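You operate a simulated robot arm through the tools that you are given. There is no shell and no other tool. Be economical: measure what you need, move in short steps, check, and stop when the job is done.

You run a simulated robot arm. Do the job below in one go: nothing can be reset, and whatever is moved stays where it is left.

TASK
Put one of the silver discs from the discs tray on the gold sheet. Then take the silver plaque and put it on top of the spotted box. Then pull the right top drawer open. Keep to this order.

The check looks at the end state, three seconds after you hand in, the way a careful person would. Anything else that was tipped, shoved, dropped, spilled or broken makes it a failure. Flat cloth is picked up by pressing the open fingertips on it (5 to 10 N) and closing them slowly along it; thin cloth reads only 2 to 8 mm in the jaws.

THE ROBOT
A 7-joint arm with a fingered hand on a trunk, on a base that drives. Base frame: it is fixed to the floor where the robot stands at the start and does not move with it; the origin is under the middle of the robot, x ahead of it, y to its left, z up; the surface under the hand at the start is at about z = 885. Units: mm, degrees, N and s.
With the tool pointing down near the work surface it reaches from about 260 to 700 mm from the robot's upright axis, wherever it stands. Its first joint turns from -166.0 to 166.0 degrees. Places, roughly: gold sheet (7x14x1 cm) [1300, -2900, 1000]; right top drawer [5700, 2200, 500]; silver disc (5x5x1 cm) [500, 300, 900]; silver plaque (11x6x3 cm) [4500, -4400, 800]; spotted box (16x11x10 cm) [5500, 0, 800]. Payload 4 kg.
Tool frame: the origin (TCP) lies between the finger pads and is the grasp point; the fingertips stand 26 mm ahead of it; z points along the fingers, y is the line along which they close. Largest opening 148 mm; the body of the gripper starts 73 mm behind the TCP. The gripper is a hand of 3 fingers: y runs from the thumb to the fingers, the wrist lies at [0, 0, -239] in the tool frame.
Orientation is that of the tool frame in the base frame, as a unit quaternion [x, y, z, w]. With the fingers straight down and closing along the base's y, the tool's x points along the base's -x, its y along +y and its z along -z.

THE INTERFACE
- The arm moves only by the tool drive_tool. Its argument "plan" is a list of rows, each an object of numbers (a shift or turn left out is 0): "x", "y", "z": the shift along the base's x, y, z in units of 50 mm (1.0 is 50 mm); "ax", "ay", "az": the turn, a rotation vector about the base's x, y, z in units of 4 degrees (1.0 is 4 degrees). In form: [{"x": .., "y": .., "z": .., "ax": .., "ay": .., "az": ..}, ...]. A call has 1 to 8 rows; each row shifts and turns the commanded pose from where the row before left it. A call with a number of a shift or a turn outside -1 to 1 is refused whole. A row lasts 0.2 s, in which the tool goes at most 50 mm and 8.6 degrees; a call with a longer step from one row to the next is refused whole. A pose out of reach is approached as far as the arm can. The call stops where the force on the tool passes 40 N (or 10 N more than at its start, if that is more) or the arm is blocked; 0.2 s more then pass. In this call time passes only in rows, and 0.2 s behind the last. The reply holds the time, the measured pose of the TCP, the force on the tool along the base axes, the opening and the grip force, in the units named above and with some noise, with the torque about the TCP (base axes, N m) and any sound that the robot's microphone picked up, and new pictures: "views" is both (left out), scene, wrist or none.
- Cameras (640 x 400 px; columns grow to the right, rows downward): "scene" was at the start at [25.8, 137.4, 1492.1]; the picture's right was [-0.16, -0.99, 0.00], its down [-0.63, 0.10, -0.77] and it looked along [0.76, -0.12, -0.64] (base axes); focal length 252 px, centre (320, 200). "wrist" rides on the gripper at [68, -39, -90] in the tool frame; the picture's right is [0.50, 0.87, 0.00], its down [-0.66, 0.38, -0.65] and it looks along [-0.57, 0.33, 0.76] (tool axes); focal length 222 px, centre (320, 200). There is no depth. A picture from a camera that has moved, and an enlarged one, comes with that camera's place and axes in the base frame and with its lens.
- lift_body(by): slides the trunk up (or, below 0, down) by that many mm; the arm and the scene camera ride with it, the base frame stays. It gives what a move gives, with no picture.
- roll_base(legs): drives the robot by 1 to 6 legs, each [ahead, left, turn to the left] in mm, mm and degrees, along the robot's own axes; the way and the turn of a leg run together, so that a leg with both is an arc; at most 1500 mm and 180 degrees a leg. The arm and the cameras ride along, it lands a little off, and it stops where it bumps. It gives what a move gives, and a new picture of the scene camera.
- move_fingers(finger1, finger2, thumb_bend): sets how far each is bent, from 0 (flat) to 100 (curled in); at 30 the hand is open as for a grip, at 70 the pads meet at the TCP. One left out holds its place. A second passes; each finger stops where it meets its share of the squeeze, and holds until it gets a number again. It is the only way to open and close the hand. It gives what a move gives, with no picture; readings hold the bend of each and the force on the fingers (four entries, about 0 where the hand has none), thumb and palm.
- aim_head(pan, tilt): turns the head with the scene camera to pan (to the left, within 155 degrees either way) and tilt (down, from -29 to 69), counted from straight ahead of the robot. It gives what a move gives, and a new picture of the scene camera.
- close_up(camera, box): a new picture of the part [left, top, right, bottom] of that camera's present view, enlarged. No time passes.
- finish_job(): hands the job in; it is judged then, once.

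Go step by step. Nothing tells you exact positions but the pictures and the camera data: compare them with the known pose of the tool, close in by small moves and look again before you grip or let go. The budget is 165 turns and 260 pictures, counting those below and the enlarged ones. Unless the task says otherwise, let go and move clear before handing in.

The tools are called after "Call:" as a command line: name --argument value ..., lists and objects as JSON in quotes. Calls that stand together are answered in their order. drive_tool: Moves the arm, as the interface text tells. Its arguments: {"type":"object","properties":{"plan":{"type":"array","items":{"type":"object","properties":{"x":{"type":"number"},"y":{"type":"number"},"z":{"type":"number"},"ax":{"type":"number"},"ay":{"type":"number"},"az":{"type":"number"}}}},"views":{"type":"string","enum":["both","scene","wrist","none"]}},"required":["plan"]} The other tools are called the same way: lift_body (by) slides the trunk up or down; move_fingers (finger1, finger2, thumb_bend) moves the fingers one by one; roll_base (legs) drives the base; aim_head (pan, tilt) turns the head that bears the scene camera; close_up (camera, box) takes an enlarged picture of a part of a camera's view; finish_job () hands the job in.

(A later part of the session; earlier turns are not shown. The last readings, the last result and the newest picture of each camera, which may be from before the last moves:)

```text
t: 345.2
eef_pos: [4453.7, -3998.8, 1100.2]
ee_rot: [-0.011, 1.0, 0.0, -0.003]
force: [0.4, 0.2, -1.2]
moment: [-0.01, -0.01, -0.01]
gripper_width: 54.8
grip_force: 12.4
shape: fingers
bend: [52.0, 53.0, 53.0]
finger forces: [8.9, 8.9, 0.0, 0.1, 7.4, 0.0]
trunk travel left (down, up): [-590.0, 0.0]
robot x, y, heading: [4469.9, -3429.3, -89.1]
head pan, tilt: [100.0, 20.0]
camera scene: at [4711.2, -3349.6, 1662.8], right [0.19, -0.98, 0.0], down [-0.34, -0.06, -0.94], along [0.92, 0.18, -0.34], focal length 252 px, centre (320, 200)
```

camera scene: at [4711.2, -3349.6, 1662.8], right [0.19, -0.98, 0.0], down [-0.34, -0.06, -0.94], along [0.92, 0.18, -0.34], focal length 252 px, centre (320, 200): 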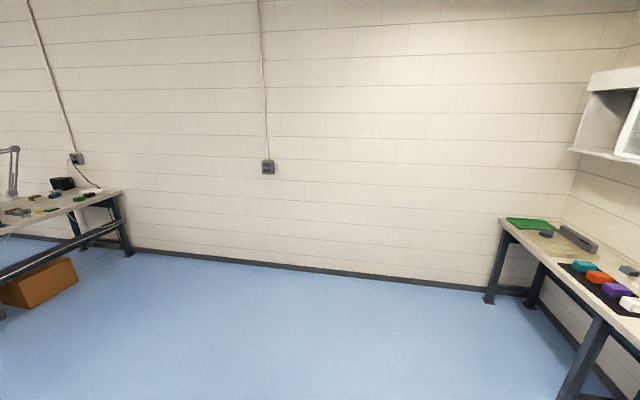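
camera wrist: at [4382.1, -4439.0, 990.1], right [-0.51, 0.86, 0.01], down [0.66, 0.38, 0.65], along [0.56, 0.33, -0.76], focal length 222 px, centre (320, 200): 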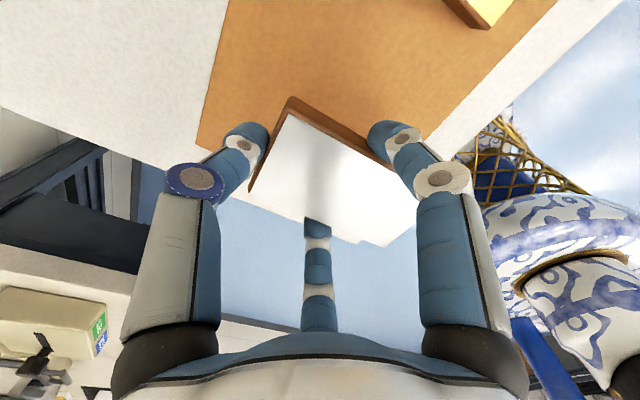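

The bench with instruments runs along x at y≈−590, and the spotted box should be on or behind it. I'll turn and drive closer.

Call:
roll_base --legs '[[0, 0, 179], [1400, -700, 0], [400, -300, 0]]'

Call:
aim_head --pan 0 --tilt 30

```text
refused: leg 2 is longer than a leg can be; nothing moved
```

```text
t: 347.0
eef_pos: [4455.0, -4000.6, 1100.9]
ee_rot: [-0.01, 1.0, 0.001, -0.004]
force: [-1.1, -0.1, -0.7]
moment: [-0.05, 0.04, -0.01]
gripper_width: 54.7
grip_force: 12.8
shape: fingers
bend: [52.0, 53.0, 53.0]
finger forces: [8.9, 8.9, 0.1, 0.0, 7.5, 0.1]
trunk travel left (down, up): [-590.0, 0.0]
robot x, y, heading: [4470.4, -3426.5, -89.2]
head pan, tilt: [0.0, 30.0]
camera scene: at [4621.2, -3457.6, 1646.8], right [-1.0, -0.02, 0.0], down [-0.01, 0.5, -0.87], along [0.01, -0.87, -0.5], focal length 252 px, centre (320, 200)
```

scene: 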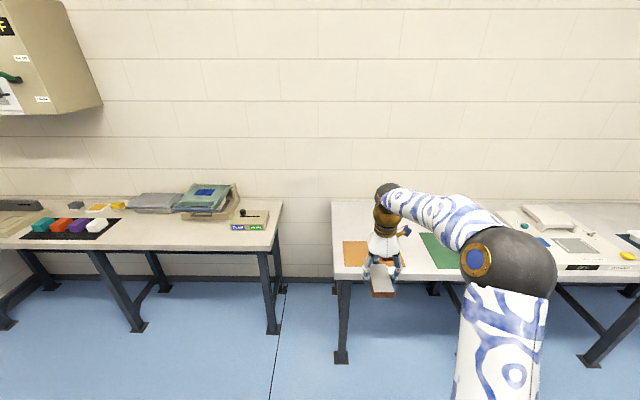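

Call:
roll_base --legs '[[0, 0, 179], [1200, -600, 0], [600, -400, 0]]'

Call:
close_up --camera "scene" --box '[150, 80, 500, 280]'

```text
t: 364.4
eef_pos: [5545.6, -1101.9, 1101.1]
ee_rot: [1.0, -0.009, 0.004, 0.001]
force: [0.1, 0.2, -1.4]
moment: [0.01, 0.02, 0.02]
gripper_width: 54.6
grip_force: 12.7
shape: fingers
bend: [52.0, 53.0, 53.0]
finger forces: [8.8, 8.9, 0.1, 0.0, 7.0, 0.0]
trunk travel left (down, up): [-590.0, 0.0]
robot x, y, heading: [5512.1, -1667.9, 88.8]
head pan, tilt: [0.0, 30.0]
camera scene: at [5360.9, -1637.1, 1646.8], right [1.0, -0.02, 0.0], down [-0.01, -0.5, -0.87], along [0.02, 0.87, -0.5], focal length 252 px, centre (320, 200)
```

scene: 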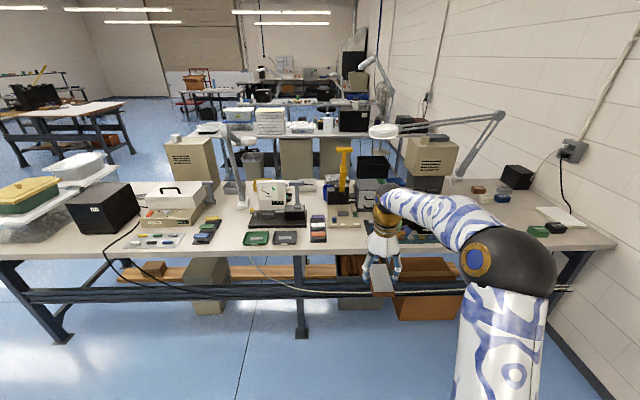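

```text
1.83 times, centred on (325, 180) of scene
camera zoom: at [5360.9, -1637.1, 1646.8], right [1.0, -0.02, 0.0], down [-0.01, -0.5, -0.87], along [0.02, 0.87, -0.5], focal length 461 px, centre (311, 237)
```

zoom: 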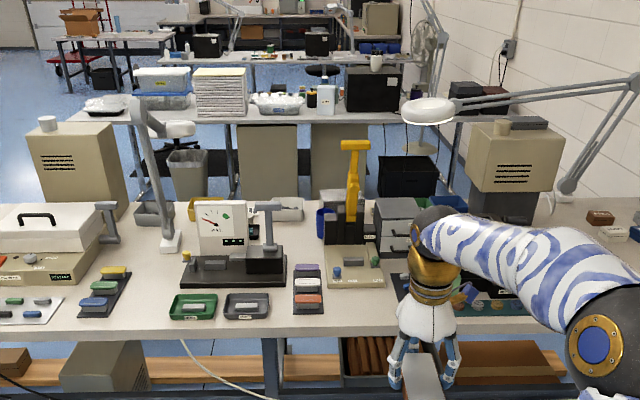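

The box at y≈0 must be at the rear of this bench (which spans y −590 to +155), so I need the aisle behind it. I'll drive to the bench's left end and look.

Call:
roll_base --legs '[[0, 1200, 0], [0, 1200, 0], [1000, 0, 1]]'

Call:
aim_head --pan -55 --tilt 25

```text
t: 380.9
eef_pos: [3183.8, -45.4, 1101.0]
ee_rot: [1.0, -0.006, 0.004, 0.001]
force: [0.0, -0.4, -1.2]
moment: [0.0, 0.01, -0.01]
gripper_width: 54.3
grip_force: 12.7
shape: fingers
bend: [53.0, 53.0, 53.0]
finger forces: [8.9, 8.9, 0.0, 0.0, 7.0, 0.0]
trunk travel left (down, up): [-590.0, 0.0]
robot x, y, heading: [3148.8, -615.2, 88.9]
head pan, tilt: [0.0, 30.0]
camera scene: at [3001.5, -580.9, 1646.7], right [1.0, -0.02, 0.0], down [-0.01, -0.5, -0.87], along [0.02, 0.87, -0.5], focal length 252 px, centre (320, 200)
```

scene: 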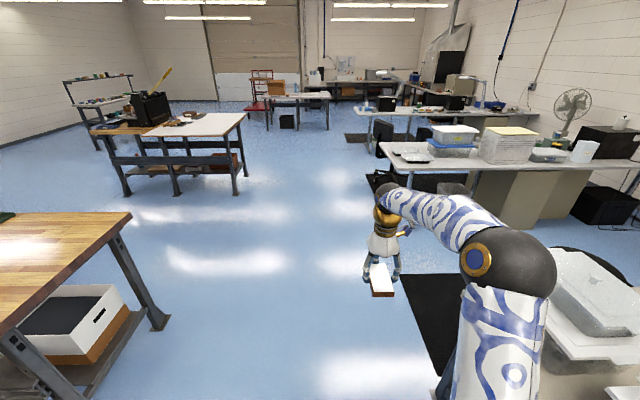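

```text
t: 382.1
eef_pos: [3183.2, -44.4, 1099.9]
ee_rot: [1.0, -0.006, 0.003, 0.001]
force: [0.2, -0.5, -1.2]
moment: [0.03, 0.0, 0.01]
gripper_width: 54.7
grip_force: 12.4
shape: fingers
bend: [53.0, 53.0, 53.0]
finger forces: [8.8, 8.9, 0.0, 0.0, 7.0, 0.1]
trunk travel left (down, up): [-590.0, 0.0]
robot x, y, heading: [3150.2, -615.1, 89.0]
head pan, tilt: [-55.0, 25.0]
camera scene: at [3076.2, -620.1, 1654.7], right [0.56, -0.83, 0.0], down [-0.35, -0.24, -0.91], along [0.75, 0.51, -0.42], focal length 252 px, centre (320, 200)
```

scene: 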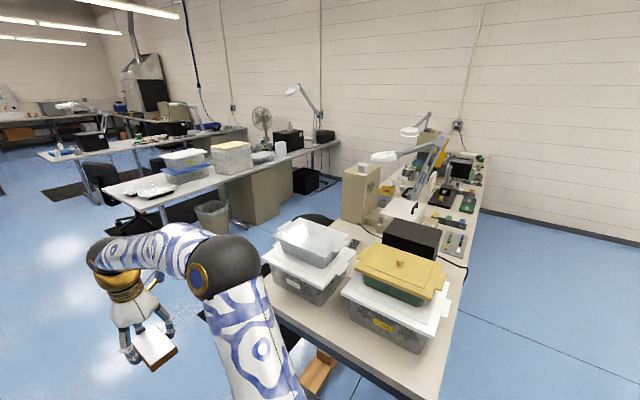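

Call:
close_up --camera "scene" --box '[180, 120, 420, 270]'

Call:
aim_head --pan -30 --tilt 30

```text
2.67 times, centred on (300, 195) of scene
camera zoom: at [3076.2, -620.1, 1654.7], right [0.56, -0.83, 0.0], down [-0.35, -0.24, -0.91], along [0.75, 0.51, -0.42], focal length 672 px, centre (373, 213)
```

zoom: 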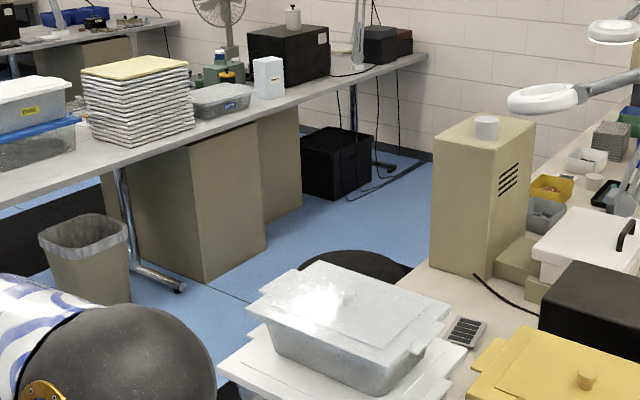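

```text
t: 383.0
eef_pos: [3182.8, -44.8, 1101.1]
ee_rot: [1.0, -0.007, 0.003, 0.001]
force: [-0.9, 0.0, -1.3]
moment: [0.03, 0.03, -0.02]
gripper_width: 54.5
grip_force: 12.6
shape: fingers
bend: [53.0, 53.0, 53.0]
finger forces: [8.9, 9.0, 0.0, 0.1, 7.0, 0.0]
trunk travel left (down, up): [-590.0, 0.0]
robot x, y, heading: [3151.2, -615.4, 89.4]
head pan, tilt: [-30.0, 30.0]
camera scene: at [3046.5, -594.2, 1646.8], right [0.86, -0.52, 0.0], down [-0.26, -0.43, -0.87], along [0.45, 0.74, -0.5], focal length 252 px, centre (320, 200)
```

scene: 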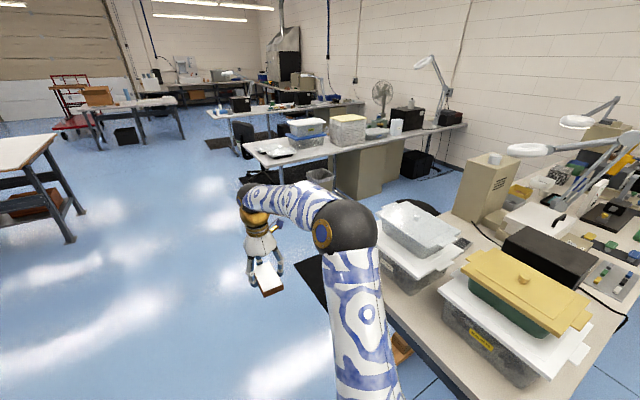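

The aisle behind looks passable. I'll drive ahead to its entrance and look down it.

Call:
roll_base --legs '[[1000, 0, 0.8], [750, 0, 0]]'

Call:
aim_head --pan -90 --tilt 30

```text
t: 391.9
eef_pos: [3215.0, 1710.2, 1100.2]
ee_rot: [1.0, -0.007, 0.003, 0.001]
force: [-0.3, -0.5, -1.1]
moment: [-0.02, -0.01, -0.04]
gripper_width: 54.4
grip_force: 12.5
shape: fingers
bend: [53.0, 53.0, 53.0]
finger forces: [8.9, 8.9, 0.0, 0.1, 7.1, 0.1]
trunk travel left (down, up): [-590.0, 0.0]
robot x, y, heading: [3179.2, 1139.2, 88.9]
head pan, tilt: [-30.0, 30.0]
camera scene: at [3077.0, 1162.2, 1646.7], right [0.86, -0.52, 0.0], down [-0.26, -0.43, -0.87], along [0.45, 0.74, -0.5], focal length 252 px, centre (320, 200)
```

scene: 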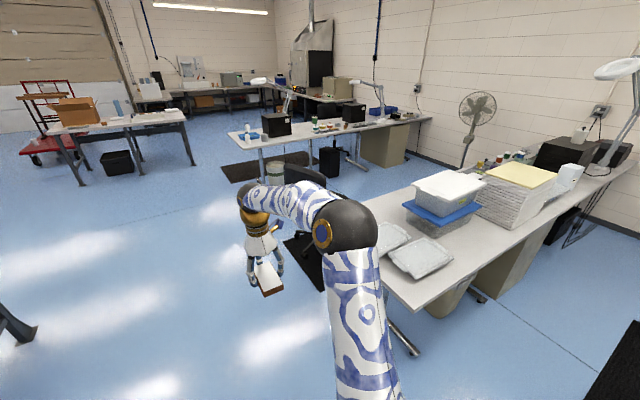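

```text
t: 393.2
eef_pos: [3215.5, 1710.4, 1100.2]
ee_rot: [1.0, -0.007, 0.003, 0.0]
force: [-0.2, 0.2, -1.8]
moment: [0.03, -0.02, -0.02]
gripper_width: 54.4
grip_force: 12.0
shape: fingers
bend: [53.0, 53.0, 53.0]
finger forces: [8.9, 9.0, 0.0, 0.0, 6.9, 0.1]
trunk travel left (down, up): [-590.0, 0.0]
robot x, y, heading: [3178.5, 1141.1, 88.8]
head pan, tilt: [-90.0, 30.0]
camera scene: at [3120.7, 1082.7, 1646.8], right [-0.02, -1.0, 0.0], down [-0.5, 0.01, -0.87], along [0.87, -0.02, -0.5], focal length 252 px, centre (320, 200)
```

scene: 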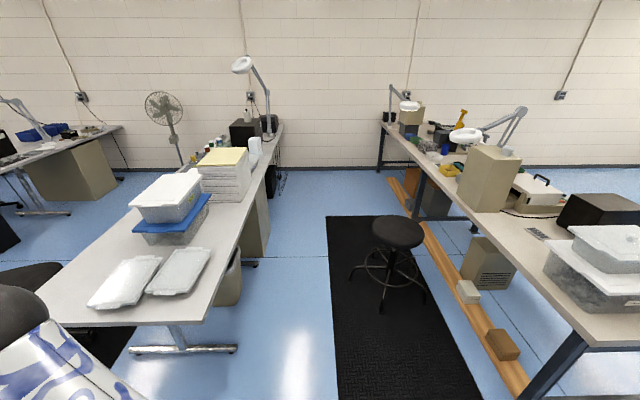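

The aisle has a stool at about (4330, 570) on the mat and a desk edge at y≈1565. I can pass between them at y≈1200, carefully. I'll turn to face +x and check the base's width first.

Call:
roll_base --legs '[[0, 0, -88.8]]'

Call:
aim_head --pan 0 --tilt 50

Call:
aim_head --pan -60 --tilt 68

```text
t: 397.4
eef_pos: [3750.7, 1115.4, 1100.6]
ee_rot: [0.708, -0.707, 0.002, 0.003]
force: [0.2, 0.3, -1.7]
moment: [0.01, -0.05, 0.0]
gripper_width: 54.1
grip_force: 12.4
shape: fingers
bend: [53.0, 53.0, 53.0]
finger forces: [8.9, 8.9, 0.0, 0.0, 6.8, 0.0]
trunk travel left (down, up): [-590.0, 0.0]
robot x, y, heading: [3181.1, 1137.5, -0.1]
head pan, tilt: [-90.0, 30.0]
camera scene: at [3123.0, 1201.9, 1646.8], right [-1.0, 0.0, 0.0], down [0.0, 0.5, -0.87], along [0.0, -0.87, -0.5], focal length 252 px, centre (320, 200)
```

scene: 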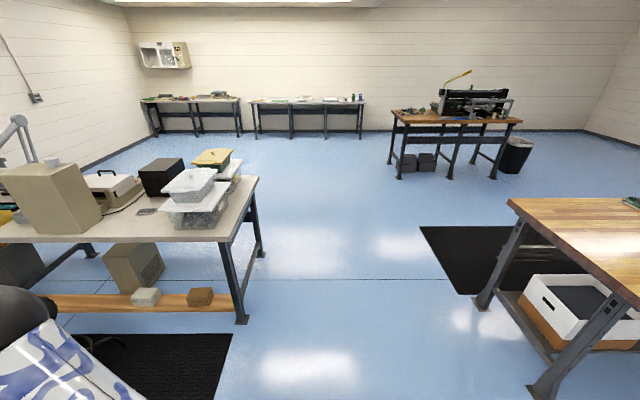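

```text
t: 399.0
eef_pos: [3750.5, 1115.9, 1100.4]
ee_rot: [0.708, -0.707, 0.001, 0.004]
force: [0.1, -0.4, -1.4]
moment: [0.0, -0.03, 0.03]
gripper_width: 54.5
grip_force: 11.9
shape: fingers
bend: [53.0, 53.0, 53.0]
finger forces: [8.9, 8.8, 0.0, 0.0, 6.9, 0.0]
trunk travel left (down, up): [-590.0, 0.0]
robot x, y, heading: [3180.1, 1142.6, -0.4]
head pan, tilt: [0.0, 50.0]
camera scene: at [3200.4, 1292.0, 1617.2], right [-0.01, -1.0, 0.0], down [-0.77, 0.0, -0.64], along [0.64, 0.0, -0.77], focal length 252 px, centre (320, 200)
```

scene: 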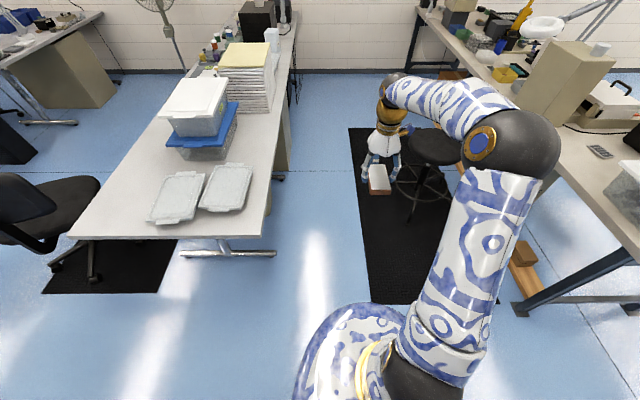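

```text
t: 400.3
eef_pos: [3751.3, 1116.4, 1099.9]
ee_rot: [0.708, -0.706, 0.001, 0.003]
force: [0.0, -0.2, -0.3]
moment: [0.0, -0.04, -0.04]
gripper_width: 54.5
grip_force: 12.8
shape: fingers
bend: [53.0, 53.0, 53.0]
finger forces: [8.9, 8.9, 0.0, 0.0, 6.8, 0.1]
trunk travel left (down, up): [-590.0, 0.0]
robot x, y, heading: [3180.7, 1139.5, -0.2]
head pan, tilt: [-60.0, 68.0]
camera scene: at [3151.6, 1243.0, 1596.1], right [-0.87, -0.5, 0.0], down [-0.46, 0.8, -0.37], along [0.19, -0.33, -0.93], focal length 252 px, centre (320, 200)
```

scene: 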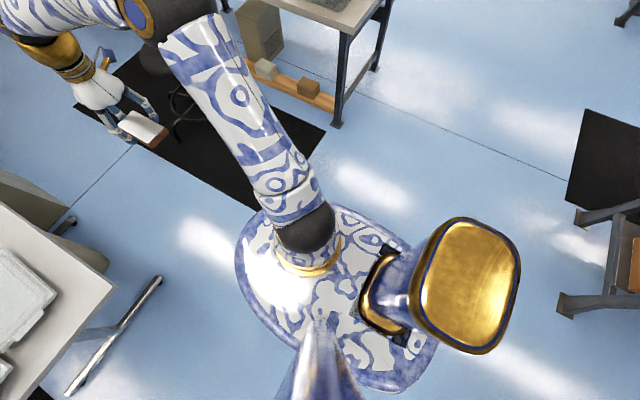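

Passing the stool looks tight for the base, so before going further I'll find exactly where the spotted box is, using a zoomed view along the bench.

Call:
aim_head --pan -12 --tilt 20

Call:
close_up --camera "scene" --box '[320, 100, 520, 225]'

```text
t: 401.5
eef_pos: [3750.7, 1116.4, 1099.9]
ee_rot: [0.708, -0.707, 0.002, 0.003]
force: [0.4, 0.2, -1.4]
moment: [-0.04, -0.01, -0.02]
gripper_width: 54.7
grip_force: 12.8
shape: fingers
bend: [53.0, 53.0, 53.0]
finger forces: [8.9, 8.8, 0.0, 0.0, 6.8, 0.0]
trunk travel left (down, up): [-590.0, 0.0]
robot x, y, heading: [3182.9, 1143.3, -0.4]
head pan, tilt: [-12.0, 20.0]
camera scene: at [3214.4, 1272.6, 1662.8], right [-0.21, -0.98, 0.0], down [-0.34, 0.07, -0.94], along [0.92, -0.2, -0.34], focal length 252 px, centre (320, 200)
```

scene: 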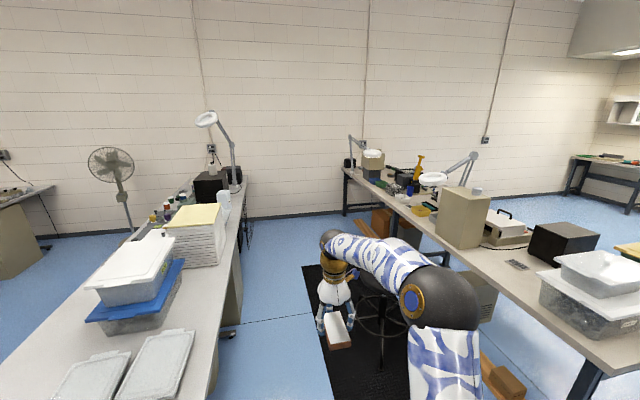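

```text
3.20 times, centred on (420, 162) of scene
camera zoom: at [3214.4, 1272.6, 1662.8], right [-0.21, -0.98, 0.0], down [-0.34, 0.07, -0.94], along [0.92, -0.2, -0.34], focal length 807 px, centre (0, 320)
```

zoom: 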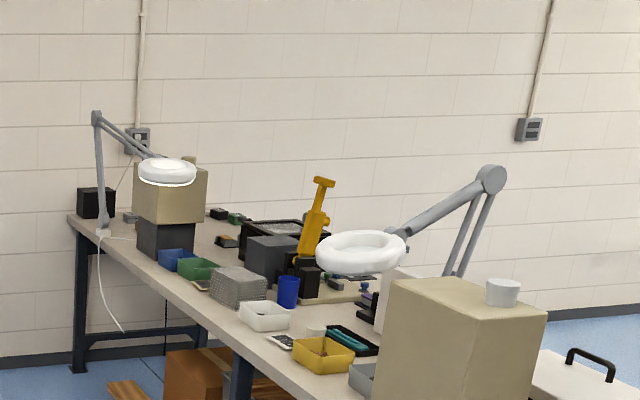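

The spotted box is the grey dotted one at the rear edge of the bench, around (5550, −30), reachable only from this aisle. I'll measure the base's true side extent by viewing it from two camera heights.

Call:
aim_head --pan -90 --tilt 69

Call:
lift_body --by -300

Call:
close_up --camera "scene" --box '[0, 0, 640, 400]'

Call:
aim_head --pan -30 --tilt 30

```text
t: 403.0
eef_pos: [3751.2, 1116.1, 1100.1]
ee_rot: [0.707, -0.707, 0.002, 0.003]
force: [-0.3, -0.7, -0.7]
moment: [-0.01, -0.01, -0.02]
gripper_width: 54.5
grip_force: 12.4
shape: fingers
bend: [53.0, 53.0, 53.0]
finger forces: [8.9, 8.9, 0.0, 0.1, 6.8, 0.0]
trunk travel left (down, up): [-590.0, 0.0]
robot x, y, heading: [3181.7, 1143.1, -0.2]
head pan, tilt: [-90.0, 68.8]
camera scene: at [3123.2, 1236.4, 1595.3], right [-1.0, 0.0, 0.0], down [0.0, 0.93, -0.36], along [0.0, -0.36, -0.93], focal length 252 px, centre (320, 200)
```

scene: 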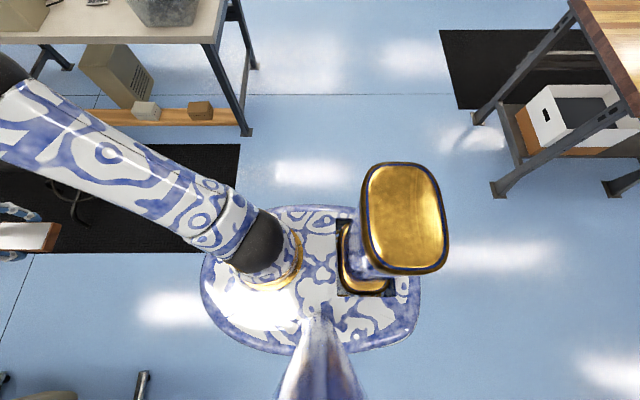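

```text
t: 406.0
eef_pos: [3750.3, 1115.9, 801.4]
ee_rot: [0.708, -0.707, 0.002, 0.003]
force: [0.4, 0.2, -0.9]
moment: [0.07, -0.04, 0.04]
gripper_width: 54.4
grip_force: 12.5
shape: fingers
bend: [53.0, 53.0, 53.0]
finger forces: [9.0, 8.9, 0.0, 0.1, 6.8, 0.1]
trunk travel left (down, up): [-290.0, 300.0]
robot x, y, heading: [3178.3, 1144.0, -0.3]
head pan, tilt: [-90.0, 68.8]
```

```text
1.00 times, centred on (320, 200) of scene (not enlarged: the box is as wide or as high as the picture)
camera zoom: at [3123.0, 1236.5, 1295.3], right [-1.0, 0.0, 0.0], down [0.0, 0.93, -0.36], along [0.0, -0.36, -0.93], focal length 252 px, centre (320, 200)
```

zoom: 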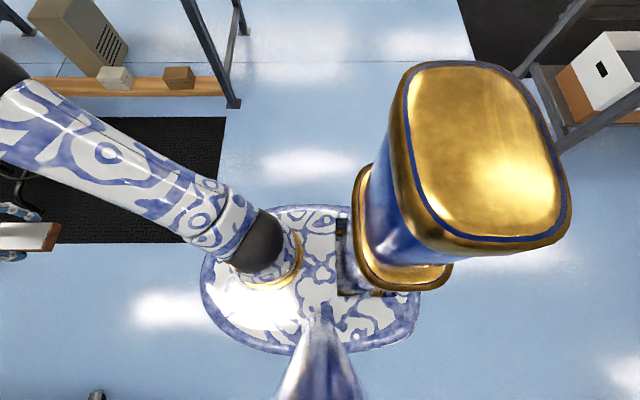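

```text
t: 407.3
eef_pos: [3752.0, 1116.8, 800.0]
ee_rot: [0.708, -0.706, 0.002, 0.003]
force: [0.5, 0.8, -1.9]
moment: [0.0, -0.01, 0.0]
gripper_width: 54.4
grip_force: 12.3
shape: fingers
bend: [53.0, 53.0, 53.0]
finger forces: [8.9, 8.9, 0.0, 0.0, 6.8, 0.0]
trunk travel left (down, up): [-290.0, 300.0]
robot x, y, heading: [3181.8, 1139.9, -0.4]
head pan, tilt: [-30.0, 30.0]
camera scene: at [3201.4, 1246.7, 1346.7], right [-0.5, -0.86, 0.0], down [-0.43, 0.25, -0.87], along [0.75, -0.44, -0.5], focal length 252 px, centre (320, 200)
```

scene: 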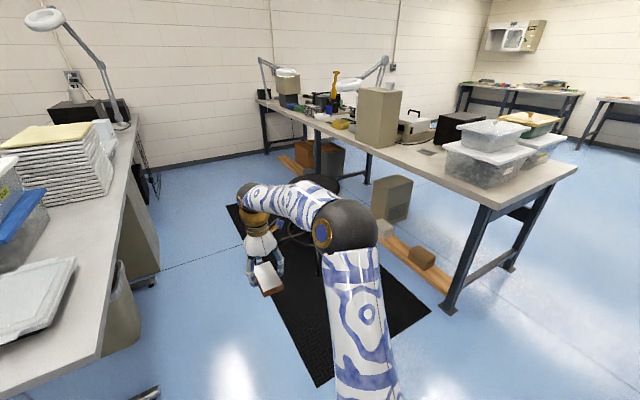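

The patterned shell rides with the trunk, so the robot is only about ±265 mm wide, and there is comfortable clearance (±110 mm) past the stool at y≈1180. I'll raise the trunk and proceed.

Call:
lift_body --by 300

Call:
roll_base --legs '[[0, 40, 0.2], [700, 0, 0]]'

Call:
aim_head --pan -50 --tilt 50

```text
t: 410.3
eef_pos: [3750.3, 1117.1, 1100.8]
ee_rot: [0.708, -0.706, 0.002, 0.004]
force: [-0.6, 0.0, -1.7]
moment: [0.03, -0.06, 0.0]
gripper_width: 54.4
grip_force: 12.3
shape: fingers
bend: [53.0, 53.0, 53.0]
finger forces: [8.9, 8.8, 0.0, 0.0, 6.7, 0.0]
trunk travel left (down, up): [-590.0, 0.0]
robot x, y, heading: [3181.3, 1142.8, -0.5]
head pan, tilt: [-30.0, 30.0]
```

```text
t: 414.6
eef_pos: [4451.3, 1155.7, 1100.5]
ee_rot: [0.707, -0.707, 0.002, 0.003]
force: [0.1, -1.0, -1.3]
moment: [-0.02, -0.04, -0.01]
gripper_width: 54.4
grip_force: 12.7
shape: fingers
bend: [53.0, 53.0, 53.0]
finger forces: [9.0, 8.8, 0.0, 0.1, 7.0, 0.0]
trunk travel left (down, up): [-590.0, 0.0]
robot x, y, heading: [3882.6, 1181.1, -0.3]
head pan, tilt: [-30.0, 30.0]
camera scene: at [3903.1, 1285.3, 1646.7], right [-0.5, -0.86, 0.0], down [-0.43, 0.25, -0.87], along [0.75, -0.44, -0.5], focal length 252 px, centre (320, 200)
```

scene: 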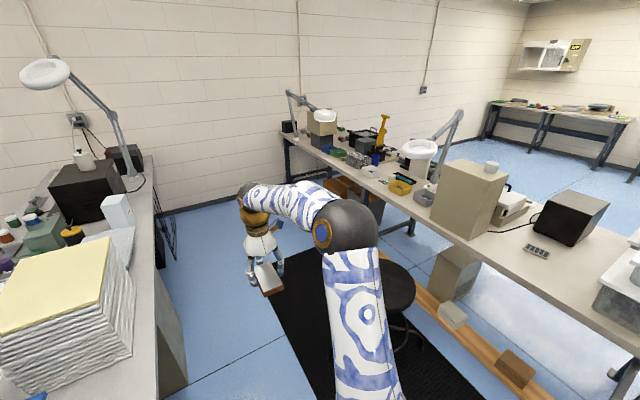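

```text
t: 415.5
eef_pos: [4451.7, 1155.5, 1101.0]
ee_rot: [0.707, -0.707, 0.001, 0.003]
force: [0.1, -0.3, -1.7]
moment: [0.0, -0.02, 0.01]
gripper_width: 54.4
grip_force: 12.2
shape: fingers
bend: [53.0, 53.0, 53.0]
finger forces: [9.0, 8.9, 0.0, 0.0, 6.9, 0.0]
trunk travel left (down, up): [-590.0, 0.0]
robot x, y, heading: [3883.3, 1181.7, -0.3]
head pan, tilt: [-50.0, 50.0]
camera scene: at [3873.9, 1271.7, 1617.3], right [-0.77, -0.64, 0.0], down [-0.49, 0.59, -0.64], along [0.41, -0.49, -0.77], focal length 252 px, centre (320, 200)
```

scene: 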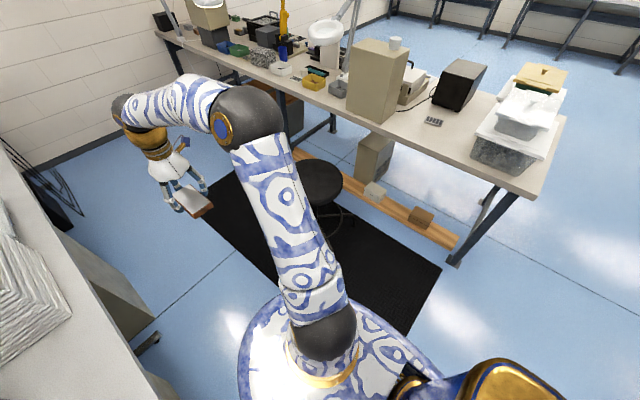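

The stool is well to the side. Continuing along the aisle to be level with the box.

Call:
roll_base --legs '[[850, 0, 0]]'

Call:
roll_base --legs '[[780, 0, 0]]'

Call:
aim_head --pan -80 --tilt 35

```text
t: 420.1
eef_pos: [5321.8, 1153.1, 1100.3]
ee_rot: [0.708, -0.706, 0.001, 0.003]
force: [0.1, 0.0, -1.2]
moment: [0.03, -0.01, -0.02]
gripper_width: 54.3
grip_force: 12.2
shape: fingers
bend: [53.0, 53.0, 53.0]
finger forces: [9.0, 8.9, 0.0, 0.0, 6.9, 0.1]
trunk travel left (down, up): [-590.0, 0.0]
robot x, y, heading: [4753.5, 1177.5, -0.2]
head pan, tilt: [-50.0, 50.0]
camera scene: at [4743.4, 1269.1, 1617.2], right [-0.77, -0.64, 0.0], down [-0.49, 0.59, -0.64], along [0.41, -0.49, -0.77], focal length 252 px, centre (320, 200)
```

scene: 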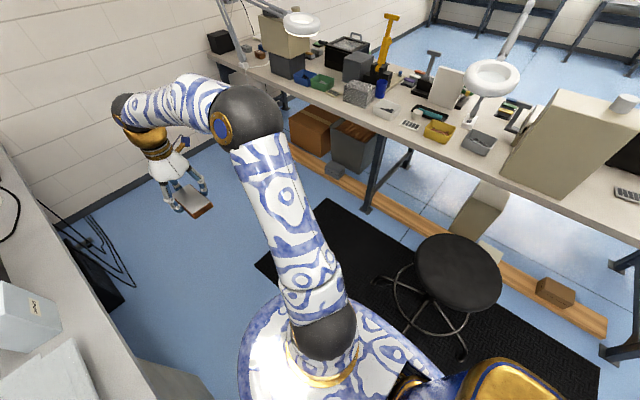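

```text
t: 424.2
eef_pos: [6094.8, 1156.9, 1099.9]
ee_rot: [0.711, -0.704, 0.002, 0.004]
force: [0.2, 0.0, -2.4]
moment: [0.0, -0.03, 0.01]
gripper_width: 54.3
grip_force: 12.2
shape: fingers
bend: [53.0, 53.0, 53.0]
finger forces: [9.0, 8.9, 0.0, 0.0, 6.9, 0.1]
trunk travel left (down, up): [-590.0, 0.0]
robot x, y, heading: [5525.3, 1179.4, 0.0]
head pan, tilt: [-50.0, 50.0]
camera scene: at [5515.8, 1269.6, 1617.2], right [-0.76, -0.65, 0.0], down [-0.49, 0.59, -0.64], along [0.41, -0.49, -0.77], focal length 252 px, centre (320, 200)
```

scene: 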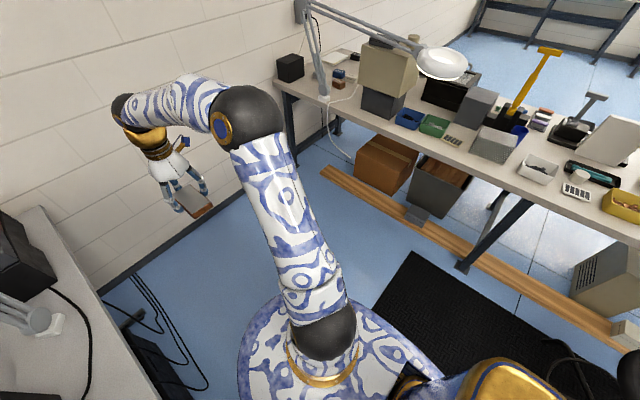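

```text
t: 425.2
eef_pos: [6094.8, 1156.9, 1100.1]
ee_rot: [0.71, -0.704, 0.003, 0.003]
force: [-0.2, -0.7, -1.6]
moment: [-0.02, -0.05, -0.01]
gripper_width: 54.3
grip_force: 12.2
shape: fingers
bend: [53.0, 53.0, 53.0]
finger forces: [9.0, 8.8, 0.0, 0.1, 6.8, 0.0]
trunk travel left (down, up): [-590.0, 0.0]
robot x, y, heading: [5524.5, 1179.3, 0.5]
head pan, tilt: [-80.0, 35.0]
camera scene: at [5481.4, 1241.8, 1639.0], right [-0.98, -0.18, 0.0], down [-0.1, 0.56, -0.82], along [0.15, -0.81, -0.57], focal length 252 px, centre (320, 200)
```

scene: 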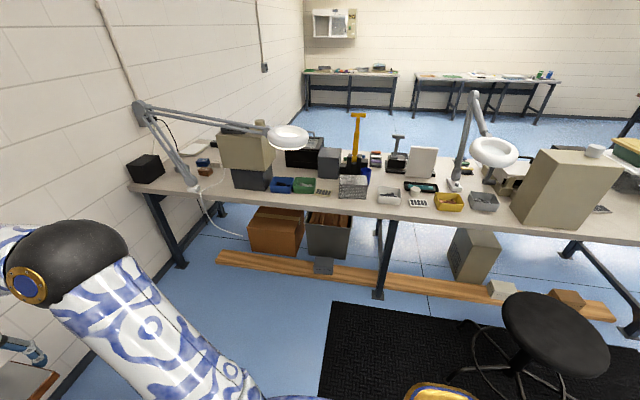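

The dotted box is at about (5528, −40) on the bench's rear edge. I'll shift towards the bench, turn to face it, and approach.

Call:
roll_base --legs '[[0, -200, 0], [0, 0, -90]]'

Call:
roll_base --legs '[[380, 0, 0]]'

Call:
aim_head --pan 0 --tilt 45

Call:
close_up --camera "scene" --box '[250, 130, 450, 255]'

```text
t: 430.6
eef_pos: [5497.2, 410.1, 1100.3]
ee_rot: [0.002, 1.0, 0.001, -0.004]
force: [0.6, 0.1, -1.2]
moment: [0.0, 0.01, 0.02]
gripper_width: 54.1
grip_force: 12.5
shape: fingers
bend: [53.0, 53.0, 53.0]
finger forces: [8.9, 8.9, 0.1, 0.1, 6.8, 0.0]
trunk travel left (down, up): [-590.0, 0.0]
robot x, y, heading: [5531.7, 980.2, -90.4]
head pan, tilt: [-80.0, 35.0]
camera scene: at [5591.2, 1024.5, 1639.0], right [-0.16, 0.99, 0.0], down [0.57, 0.09, -0.82], along [-0.81, -0.13, -0.57], focal length 252 px, centre (320, 200)
```

scene: 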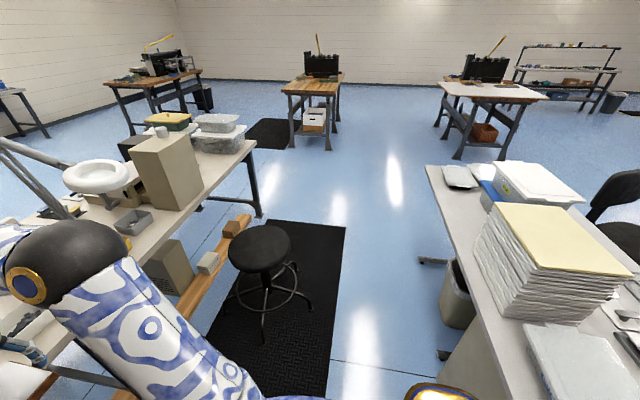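

```text
t: 433.0
eef_pos: [5496.3, 29.9, 1099.3]
ee_rot: [-0.001, 1.0, 0.002, -0.003]
force: [-0.5, 0.3, -1.5]
moment: [0.03, -0.04, -0.03]
gripper_width: 54.3
grip_force: 12.4
shape: fingers
bend: [53.0, 53.0, 53.0]
finger forces: [8.8, 8.9, 0.0, 0.0, 6.7, 0.0]
trunk travel left (down, up): [-590.0, 0.0]
robot x, y, heading: [5522.0, 600.8, -90.2]
head pan, tilt: [-80.0, 35.0]
camera scene: at [5588.4, 643.2, 1639.0], right [-0.17, 0.99, 0.0], down [0.57, 0.1, -0.82], along [-0.81, -0.14, -0.57], focal length 252 px, centre (320, 200)
```

scene: 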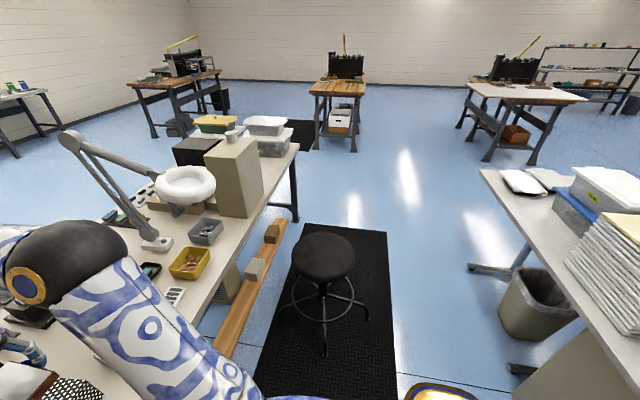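

```text
t: 434.6
eef_pos: [5498.3, 30.4, 1100.8]
ee_rot: [-0.001, 1.0, 0.001, -0.003]
force: [0.3, -0.3, -0.8]
moment: [-0.02, -0.01, 0.01]
gripper_width: 54.2
grip_force: 11.8
shape: fingers
bend: [53.0, 53.0, 53.0]
finger forces: [8.9, 8.9, 0.0, 0.0, 6.8, 0.0]
trunk travel left (down, up): [-590.0, 0.0]
robot x, y, heading: [5525.4, 599.5, -90.4]
head pan, tilt: [0.0, 45.0]
camera scene: at [5674.8, 577.4, 1624.2], right [-1.0, 0.01, 0.0], down [0.0, 0.71, -0.71], along [0.0, -0.71, -0.71], focal length 252 px, centre (320, 200)
```

scene: 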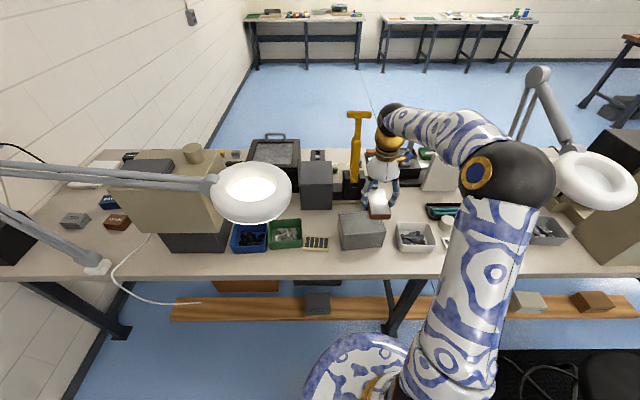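

```text
3.20 times, centred on (350, 192) of scene
camera zoom: at [5674.8, 577.4, 1624.2], right [-1.0, 0.01, 0.0], down [0.0, 0.71, -0.71], along [0.0, -0.71, -0.71], focal length 807 px, centre (224, 224)
```

zoom: 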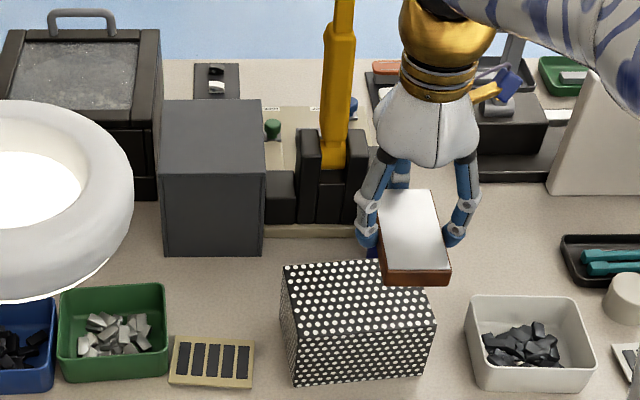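

The box is black with white dots: top at about z 856, centre near (5509, −67), 160 mm along x. I'll rotate the hand −90° so the plaque's long side lies along the box's long side.

Call:
drive_tool --plan '[{"az": -0.5}, {"az": -1}, {"az": -1}, {"az": -1}, {"az": -1}, {"az": -1}, {"az": -1}, {"az": -1}]' --views "none"

Call:
drive_tool --plan '[{"az": -1}, {"az": -1}, {"az": -1}, {"az": -1}, {"az": -1}, {"az": -1}, {"az": -1}, {"az": -1}]' --views "none"

Call:
drive_tool --plan '[{"az": -1}, {"az": -1}, {"az": -1}, {"az": -1}, {"az": -1}, {"az": -1}, {"az": -0.7}]' --views "both"

```text
t: 436.4
eef_pos: [5498.4, 29.0, 1100.8]
ee_rot: [0.259, 0.966, 0.003, -0.002]
force: [-0.4, -0.4, -1.1]
moment: [0.01, 0.01, 0.04]
gripper_width: 54.0
grip_force: 12.3
shape: fingers
bend: [53.0, 53.0, 53.0]
finger forces: [8.9, 8.9, 0.0, 0.0, 6.5, 0.1]
trunk travel left (down, up): [-590.0, 0.0]
robot x, y, heading: [5518.9, 602.3, -90.2]
head pan, tilt: [0.0, 45.0]
```

```text
t: 438.1
eef_pos: [5496.9, 29.3, 1100.7]
ee_rot: [0.515, 0.857, 0.003, -0.002]
force: [-0.8, 0.5, -1.0]
moment: [0.01, 0.01, -0.02]
gripper_width: 54.2
grip_force: 12.4
shape: fingers
bend: [53.0, 53.0, 53.0]
finger forces: [8.9, 8.9, 0.0, 0.0, 6.4, 0.1]
trunk travel left (down, up): [-590.0, 0.0]
robot x, y, heading: [5521.9, 598.7, -90.4]
head pan, tilt: [0.0, 45.0]
```

```text
t: 439.8
eef_pos: [5497.1, 29.3, 1100.2]
ee_rot: [0.699, 0.715, 0.003, -0.002]
force: [0.2, 0.5, -1.7]
moment: [0.04, -0.02, 0.0]
gripper_width: 54.0
grip_force: 11.8
shape: fingers
bend: [53.0, 53.0, 53.0]
finger forces: [8.9, 8.8, 0.0, 0.0, 6.3, 0.0]
trunk travel left (down, up): [-590.0, 0.0]
robot x, y, heading: [5523.7, 600.1, -90.3]
head pan, tilt: [0.0, 45.0]
camera scene: at [5674.9, 577.4, 1624.1], right [-1.0, 0.0, 0.0], down [0.0, 0.71, -0.71], along [0.0, -0.71, -0.71], focal length 252 px, centre (320, 200)
camera wrist: at [5455.9, 95.5, 1190.1], right [0.86, 0.52, 0.01], down [0.39, -0.65, 0.65], along [0.34, -0.55, -0.76], focal length 222 px, centre (320, 200)
```

scene: 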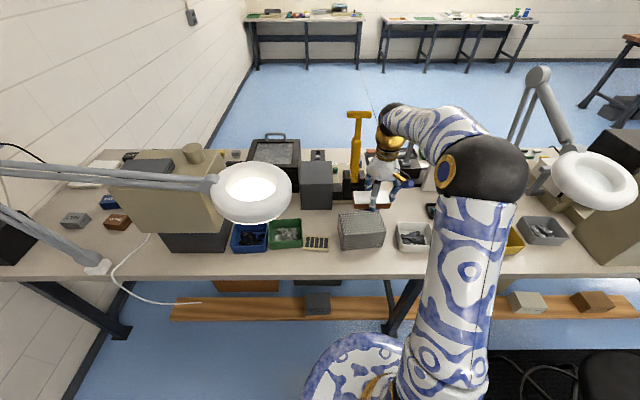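
wrist: 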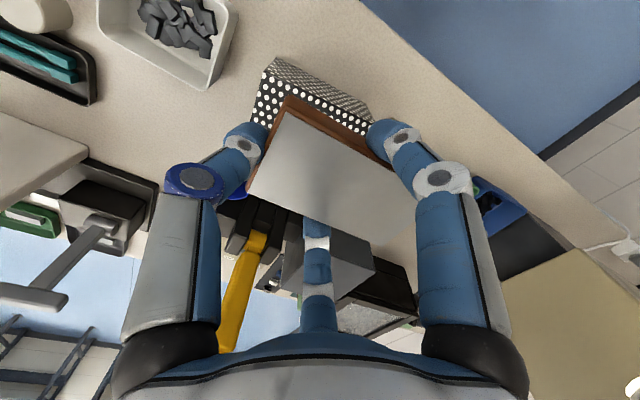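

From its corners, the box's top is at z≈838, centre (5506, −87), turned about 7°. I'll roll 50 mm closer, align the plaque and move above it.

Call:
roll_base --legs '[[50, 0, 0]]'

Call:
drive_tool --plan '[{"az": 0.5, "y": -0.2}, {"az": 0.5, "y": -0.3, "x": -0.1}, {"az": 0.4, "y": -0.4, "x": -0.1}, {"y": -0.3}, {"y": -0.15}]' --views "both"

Call:
close_up --camera "scene" --box '[280, 130, 460, 260]'

```text
t: 440.7
eef_pos: [5496.2, -20.8, 1101.3]
ee_rot: [0.7, 0.714, 0.003, -0.002]
force: [0.3, 0.5, -1.5]
moment: [0.04, 0.05, 0.03]
gripper_width: 54.3
grip_force: 12.2
shape: fingers
bend: [53.0, 53.0, 53.0]
finger forces: [8.9, 8.9, 0.0, 0.0, 6.3, 0.0]
trunk travel left (down, up): [-590.0, 0.0]
robot x, y, heading: [5521.4, 553.9, -90.3]
head pan, tilt: [0.0, 45.0]
camera scene: at [5674.6, 526.4, 1624.1], right [-1.0, 0.01, 0.0], down [0.0, 0.71, -0.71], along [0.0, -0.71, -0.71], focal length 252 px, centre (320, 200)
```

scene: 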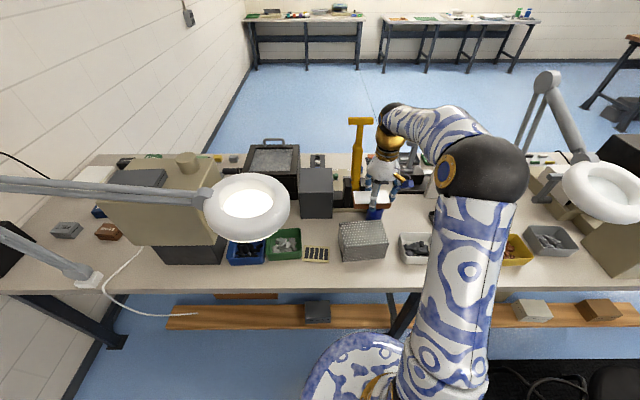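

```text
t: 441.9
eef_pos: [5486.9, -87.9, 1101.7]
ee_rot: [0.663, 0.748, 0.004, -0.002]
force: [-0.2, -0.2, -1.0]
moment: [0.01, -0.03, 0.02]
gripper_width: 54.0
grip_force: 12.4
shape: fingers
bend: [53.0, 53.0, 53.0]
finger forces: [9.1, 8.8, 0.0, 0.0, 6.3, 0.0]
trunk travel left (down, up): [-590.0, 0.0]
robot x, y, heading: [5523.2, 548.2, -90.3]
head pan, tilt: [0.0, 45.0]
camera scene: at [5674.6, 527.6, 1624.1], right [-1.0, 0.01, 0.0], down [0.0, 0.71, -0.71], along [0.0, -0.71, -0.71], focal length 252 px, centre (320, 200)
camera wrist: at [5439.5, -26.5, 1190.2], right [0.8, 0.6, 0.0], down [0.45, -0.61, 0.65], along [0.39, -0.52, -0.76], focal length 222 px, centre (320, 200)
```

scene: 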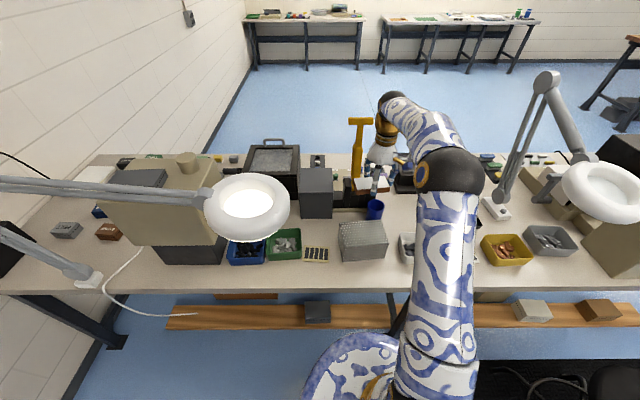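
wrist: 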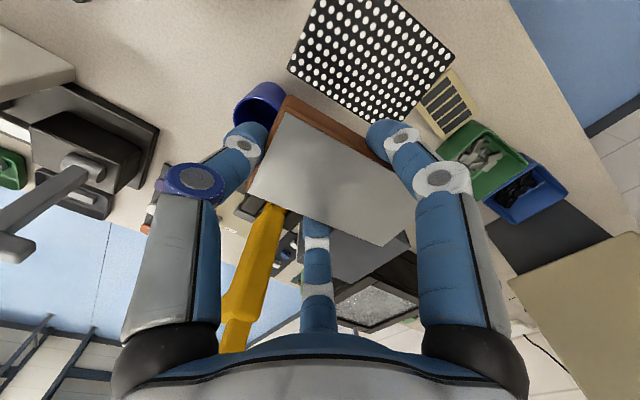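

```text
3.08 times, centred on (370, 195) of scene
camera zoom: at [5674.6, 527.6, 1624.1], right [-1.0, 0.01, 0.0], down [0.0, 0.71, -0.71], along [0.0, -0.71, -0.71], focal length 776 px, centre (166, 215)
```

zoom: 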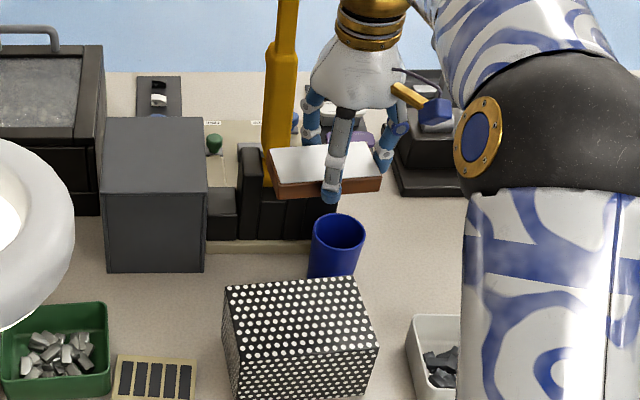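

There's some disagreement between the cameras on the box height, so I'll descend partway and check the alignment directly at closer range.

Call:
drive_tool --plan '[{"z": -0.3}, {"z": -0.5}, {"z": -0.6}, {"z": -0.5}, {"z": -0.4}, {"z": -0.2}]' --views "wrist"

Call:
close_up --camera "scene" --box '[310, 170, 430, 260]'

```text
t: 443.3
eef_pos: [5486.1, -86.8, 975.5]
ee_rot: [0.664, 0.748, 0.003, -0.002]
force: [-0.1, -0.5, -1.2]
moment: [0.0, 0.02, 0.01]
gripper_width: 54.0
grip_force: 12.0
shape: fingers
bend: [53.0, 53.0, 53.0]
finger forces: [9.0, 8.9, 0.0, 0.0, 6.3, 0.0]
trunk travel left (down, up): [-590.0, 0.0]
robot x, y, heading: [5523.1, 548.0, -90.3]
head pan, tilt: [0.0, 45.0]
camera wrist: at [5438.5, -25.6, 1065.1], right [0.8, 0.6, 0.0], down [0.45, -0.61, 0.65], along [0.39, -0.52, -0.76], focal length 222 px, centre (320, 200)
```

wrist: 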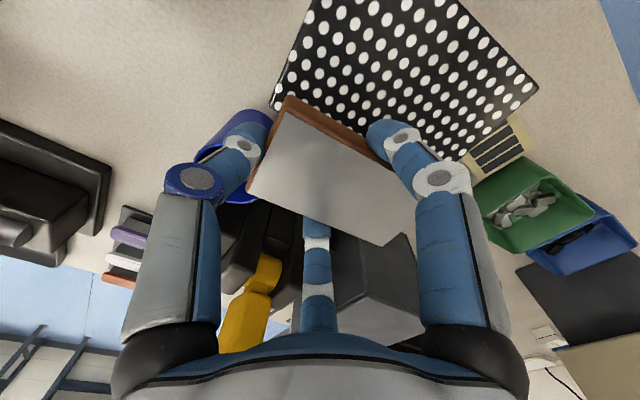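

```text
4.44 times, centred on (370, 215) of scene
camera zoom: at [5674.6, 527.6, 1624.2], right [-1.0, 0.01, 0.0], down [0.0, 0.71, -0.71], along [0.0, -0.71, -0.71], focal length 1120 px, centre (98, 133)
```

zoom: 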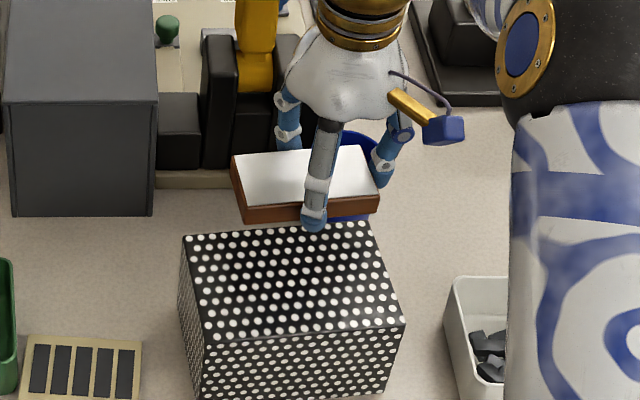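

Combining views, the box's top is at z≈900 and its centre at about (5518, −28), so the box is a bit smaller and higher than I took it. I'll shift the plaque over it at the present height, which is 35 mm above.

Call:
drive_tool --plan '[{"y": 0.1}, {"y": 0.2, "x": 0.05}, {"y": 0.25, "x": 0.08}, {"y": 0.25, "x": 0.08}, {"y": 0.2}, {"y": 0.12}]' --views "wrist"

Call:
close_up --camera "scene" --box '[310, 170, 430, 260]'

```text
t: 444.7
eef_pos: [5497.6, -32.2, 974.9]
ee_rot: [0.664, 0.748, 0.002, -0.001]
force: [0.5, -0.4, -1.3]
moment: [-0.01, 0.01, -0.01]
gripper_width: 54.0
grip_force: 12.1
shape: fingers
bend: [53.0, 53.0, 53.0]
finger forces: [9.0, 8.9, 0.1, 0.1, 6.0, 0.1]
trunk travel left (down, up): [-590.0, 0.0]
robot x, y, heading: [5524.0, 549.9, -90.4]
head pan, tilt: [0.0, 45.0]
camera wrist: at [5449.9, 30.2, 1064.9], right [0.8, 0.6, 0.01], down [0.45, -0.61, 0.65], along [0.39, -0.52, -0.76], focal length 222 px, centre (320, 200)
```

wrist: 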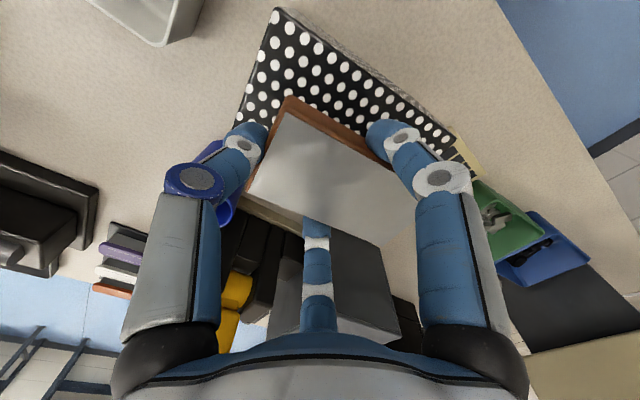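

```text
4.44 times, centred on (370, 215) of scene
camera zoom: at [5674.6, 527.7, 1624.1], right [-1.0, 0.01, 0.0], down [0.0, 0.71, -0.71], along [0.0, -0.71, -0.71], focal length 1120 px, centre (98, 133)
```

zoom: 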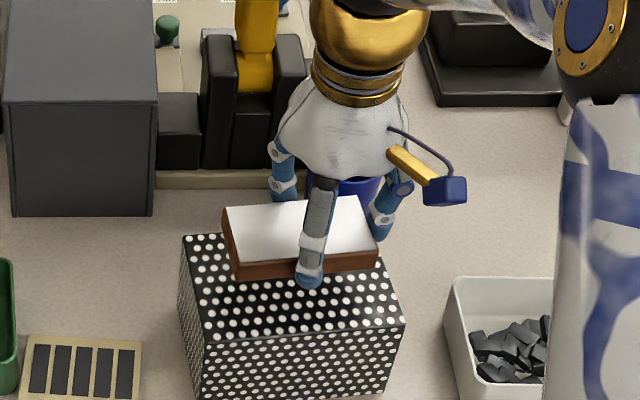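

The plaque is over the box. I'll shift +7 mm in x and lower in small steps to contact.

Call:
drive_tool --plan '[{"x": 0.07, "z": -0.05}, {"x": 0.07, "z": -0.1}, {"z": -0.15}, {"z": -0.1}]' --views "none"

Call:
close_up --camera "scene" --box '[310, 170, 430, 260]'

```text
t: 445.7
eef_pos: [5504.5, -32.3, 954.8]
ee_rot: [0.664, 0.748, 0.003, -0.003]
force: [-0.1, 0.4, -1.2]
moment: [-0.04, 0.04, 0.0]
gripper_width: 54.2
grip_force: 11.3
shape: fingers
bend: [53.0, 53.0, 53.0]
finger forces: [8.9, 8.8, 0.0, 0.0, 6.0, 0.0]
trunk travel left (down, up): [-590.0, 0.0]
robot x, y, heading: [5526.4, 551.1, -90.3]
head pan, tilt: [0.0, 45.0]
```

```text
4.44 times, centred on (370, 215) of scene
camera zoom: at [5674.6, 527.6, 1624.2], right [-1.0, 0.01, 0.0], down [0.0, 0.71, -0.71], along [0.0, -0.71, -0.71], focal length 1120 px, centre (98, 133)
```

zoom: 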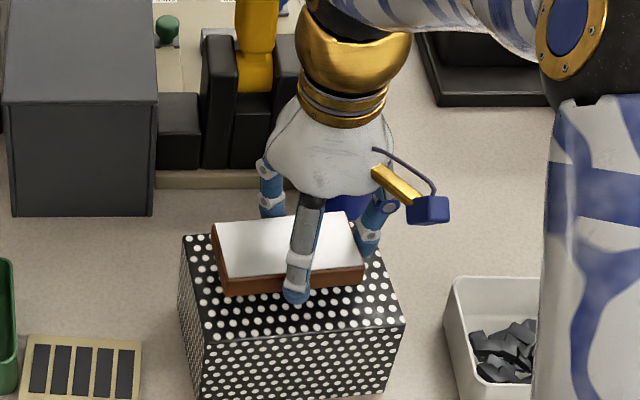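

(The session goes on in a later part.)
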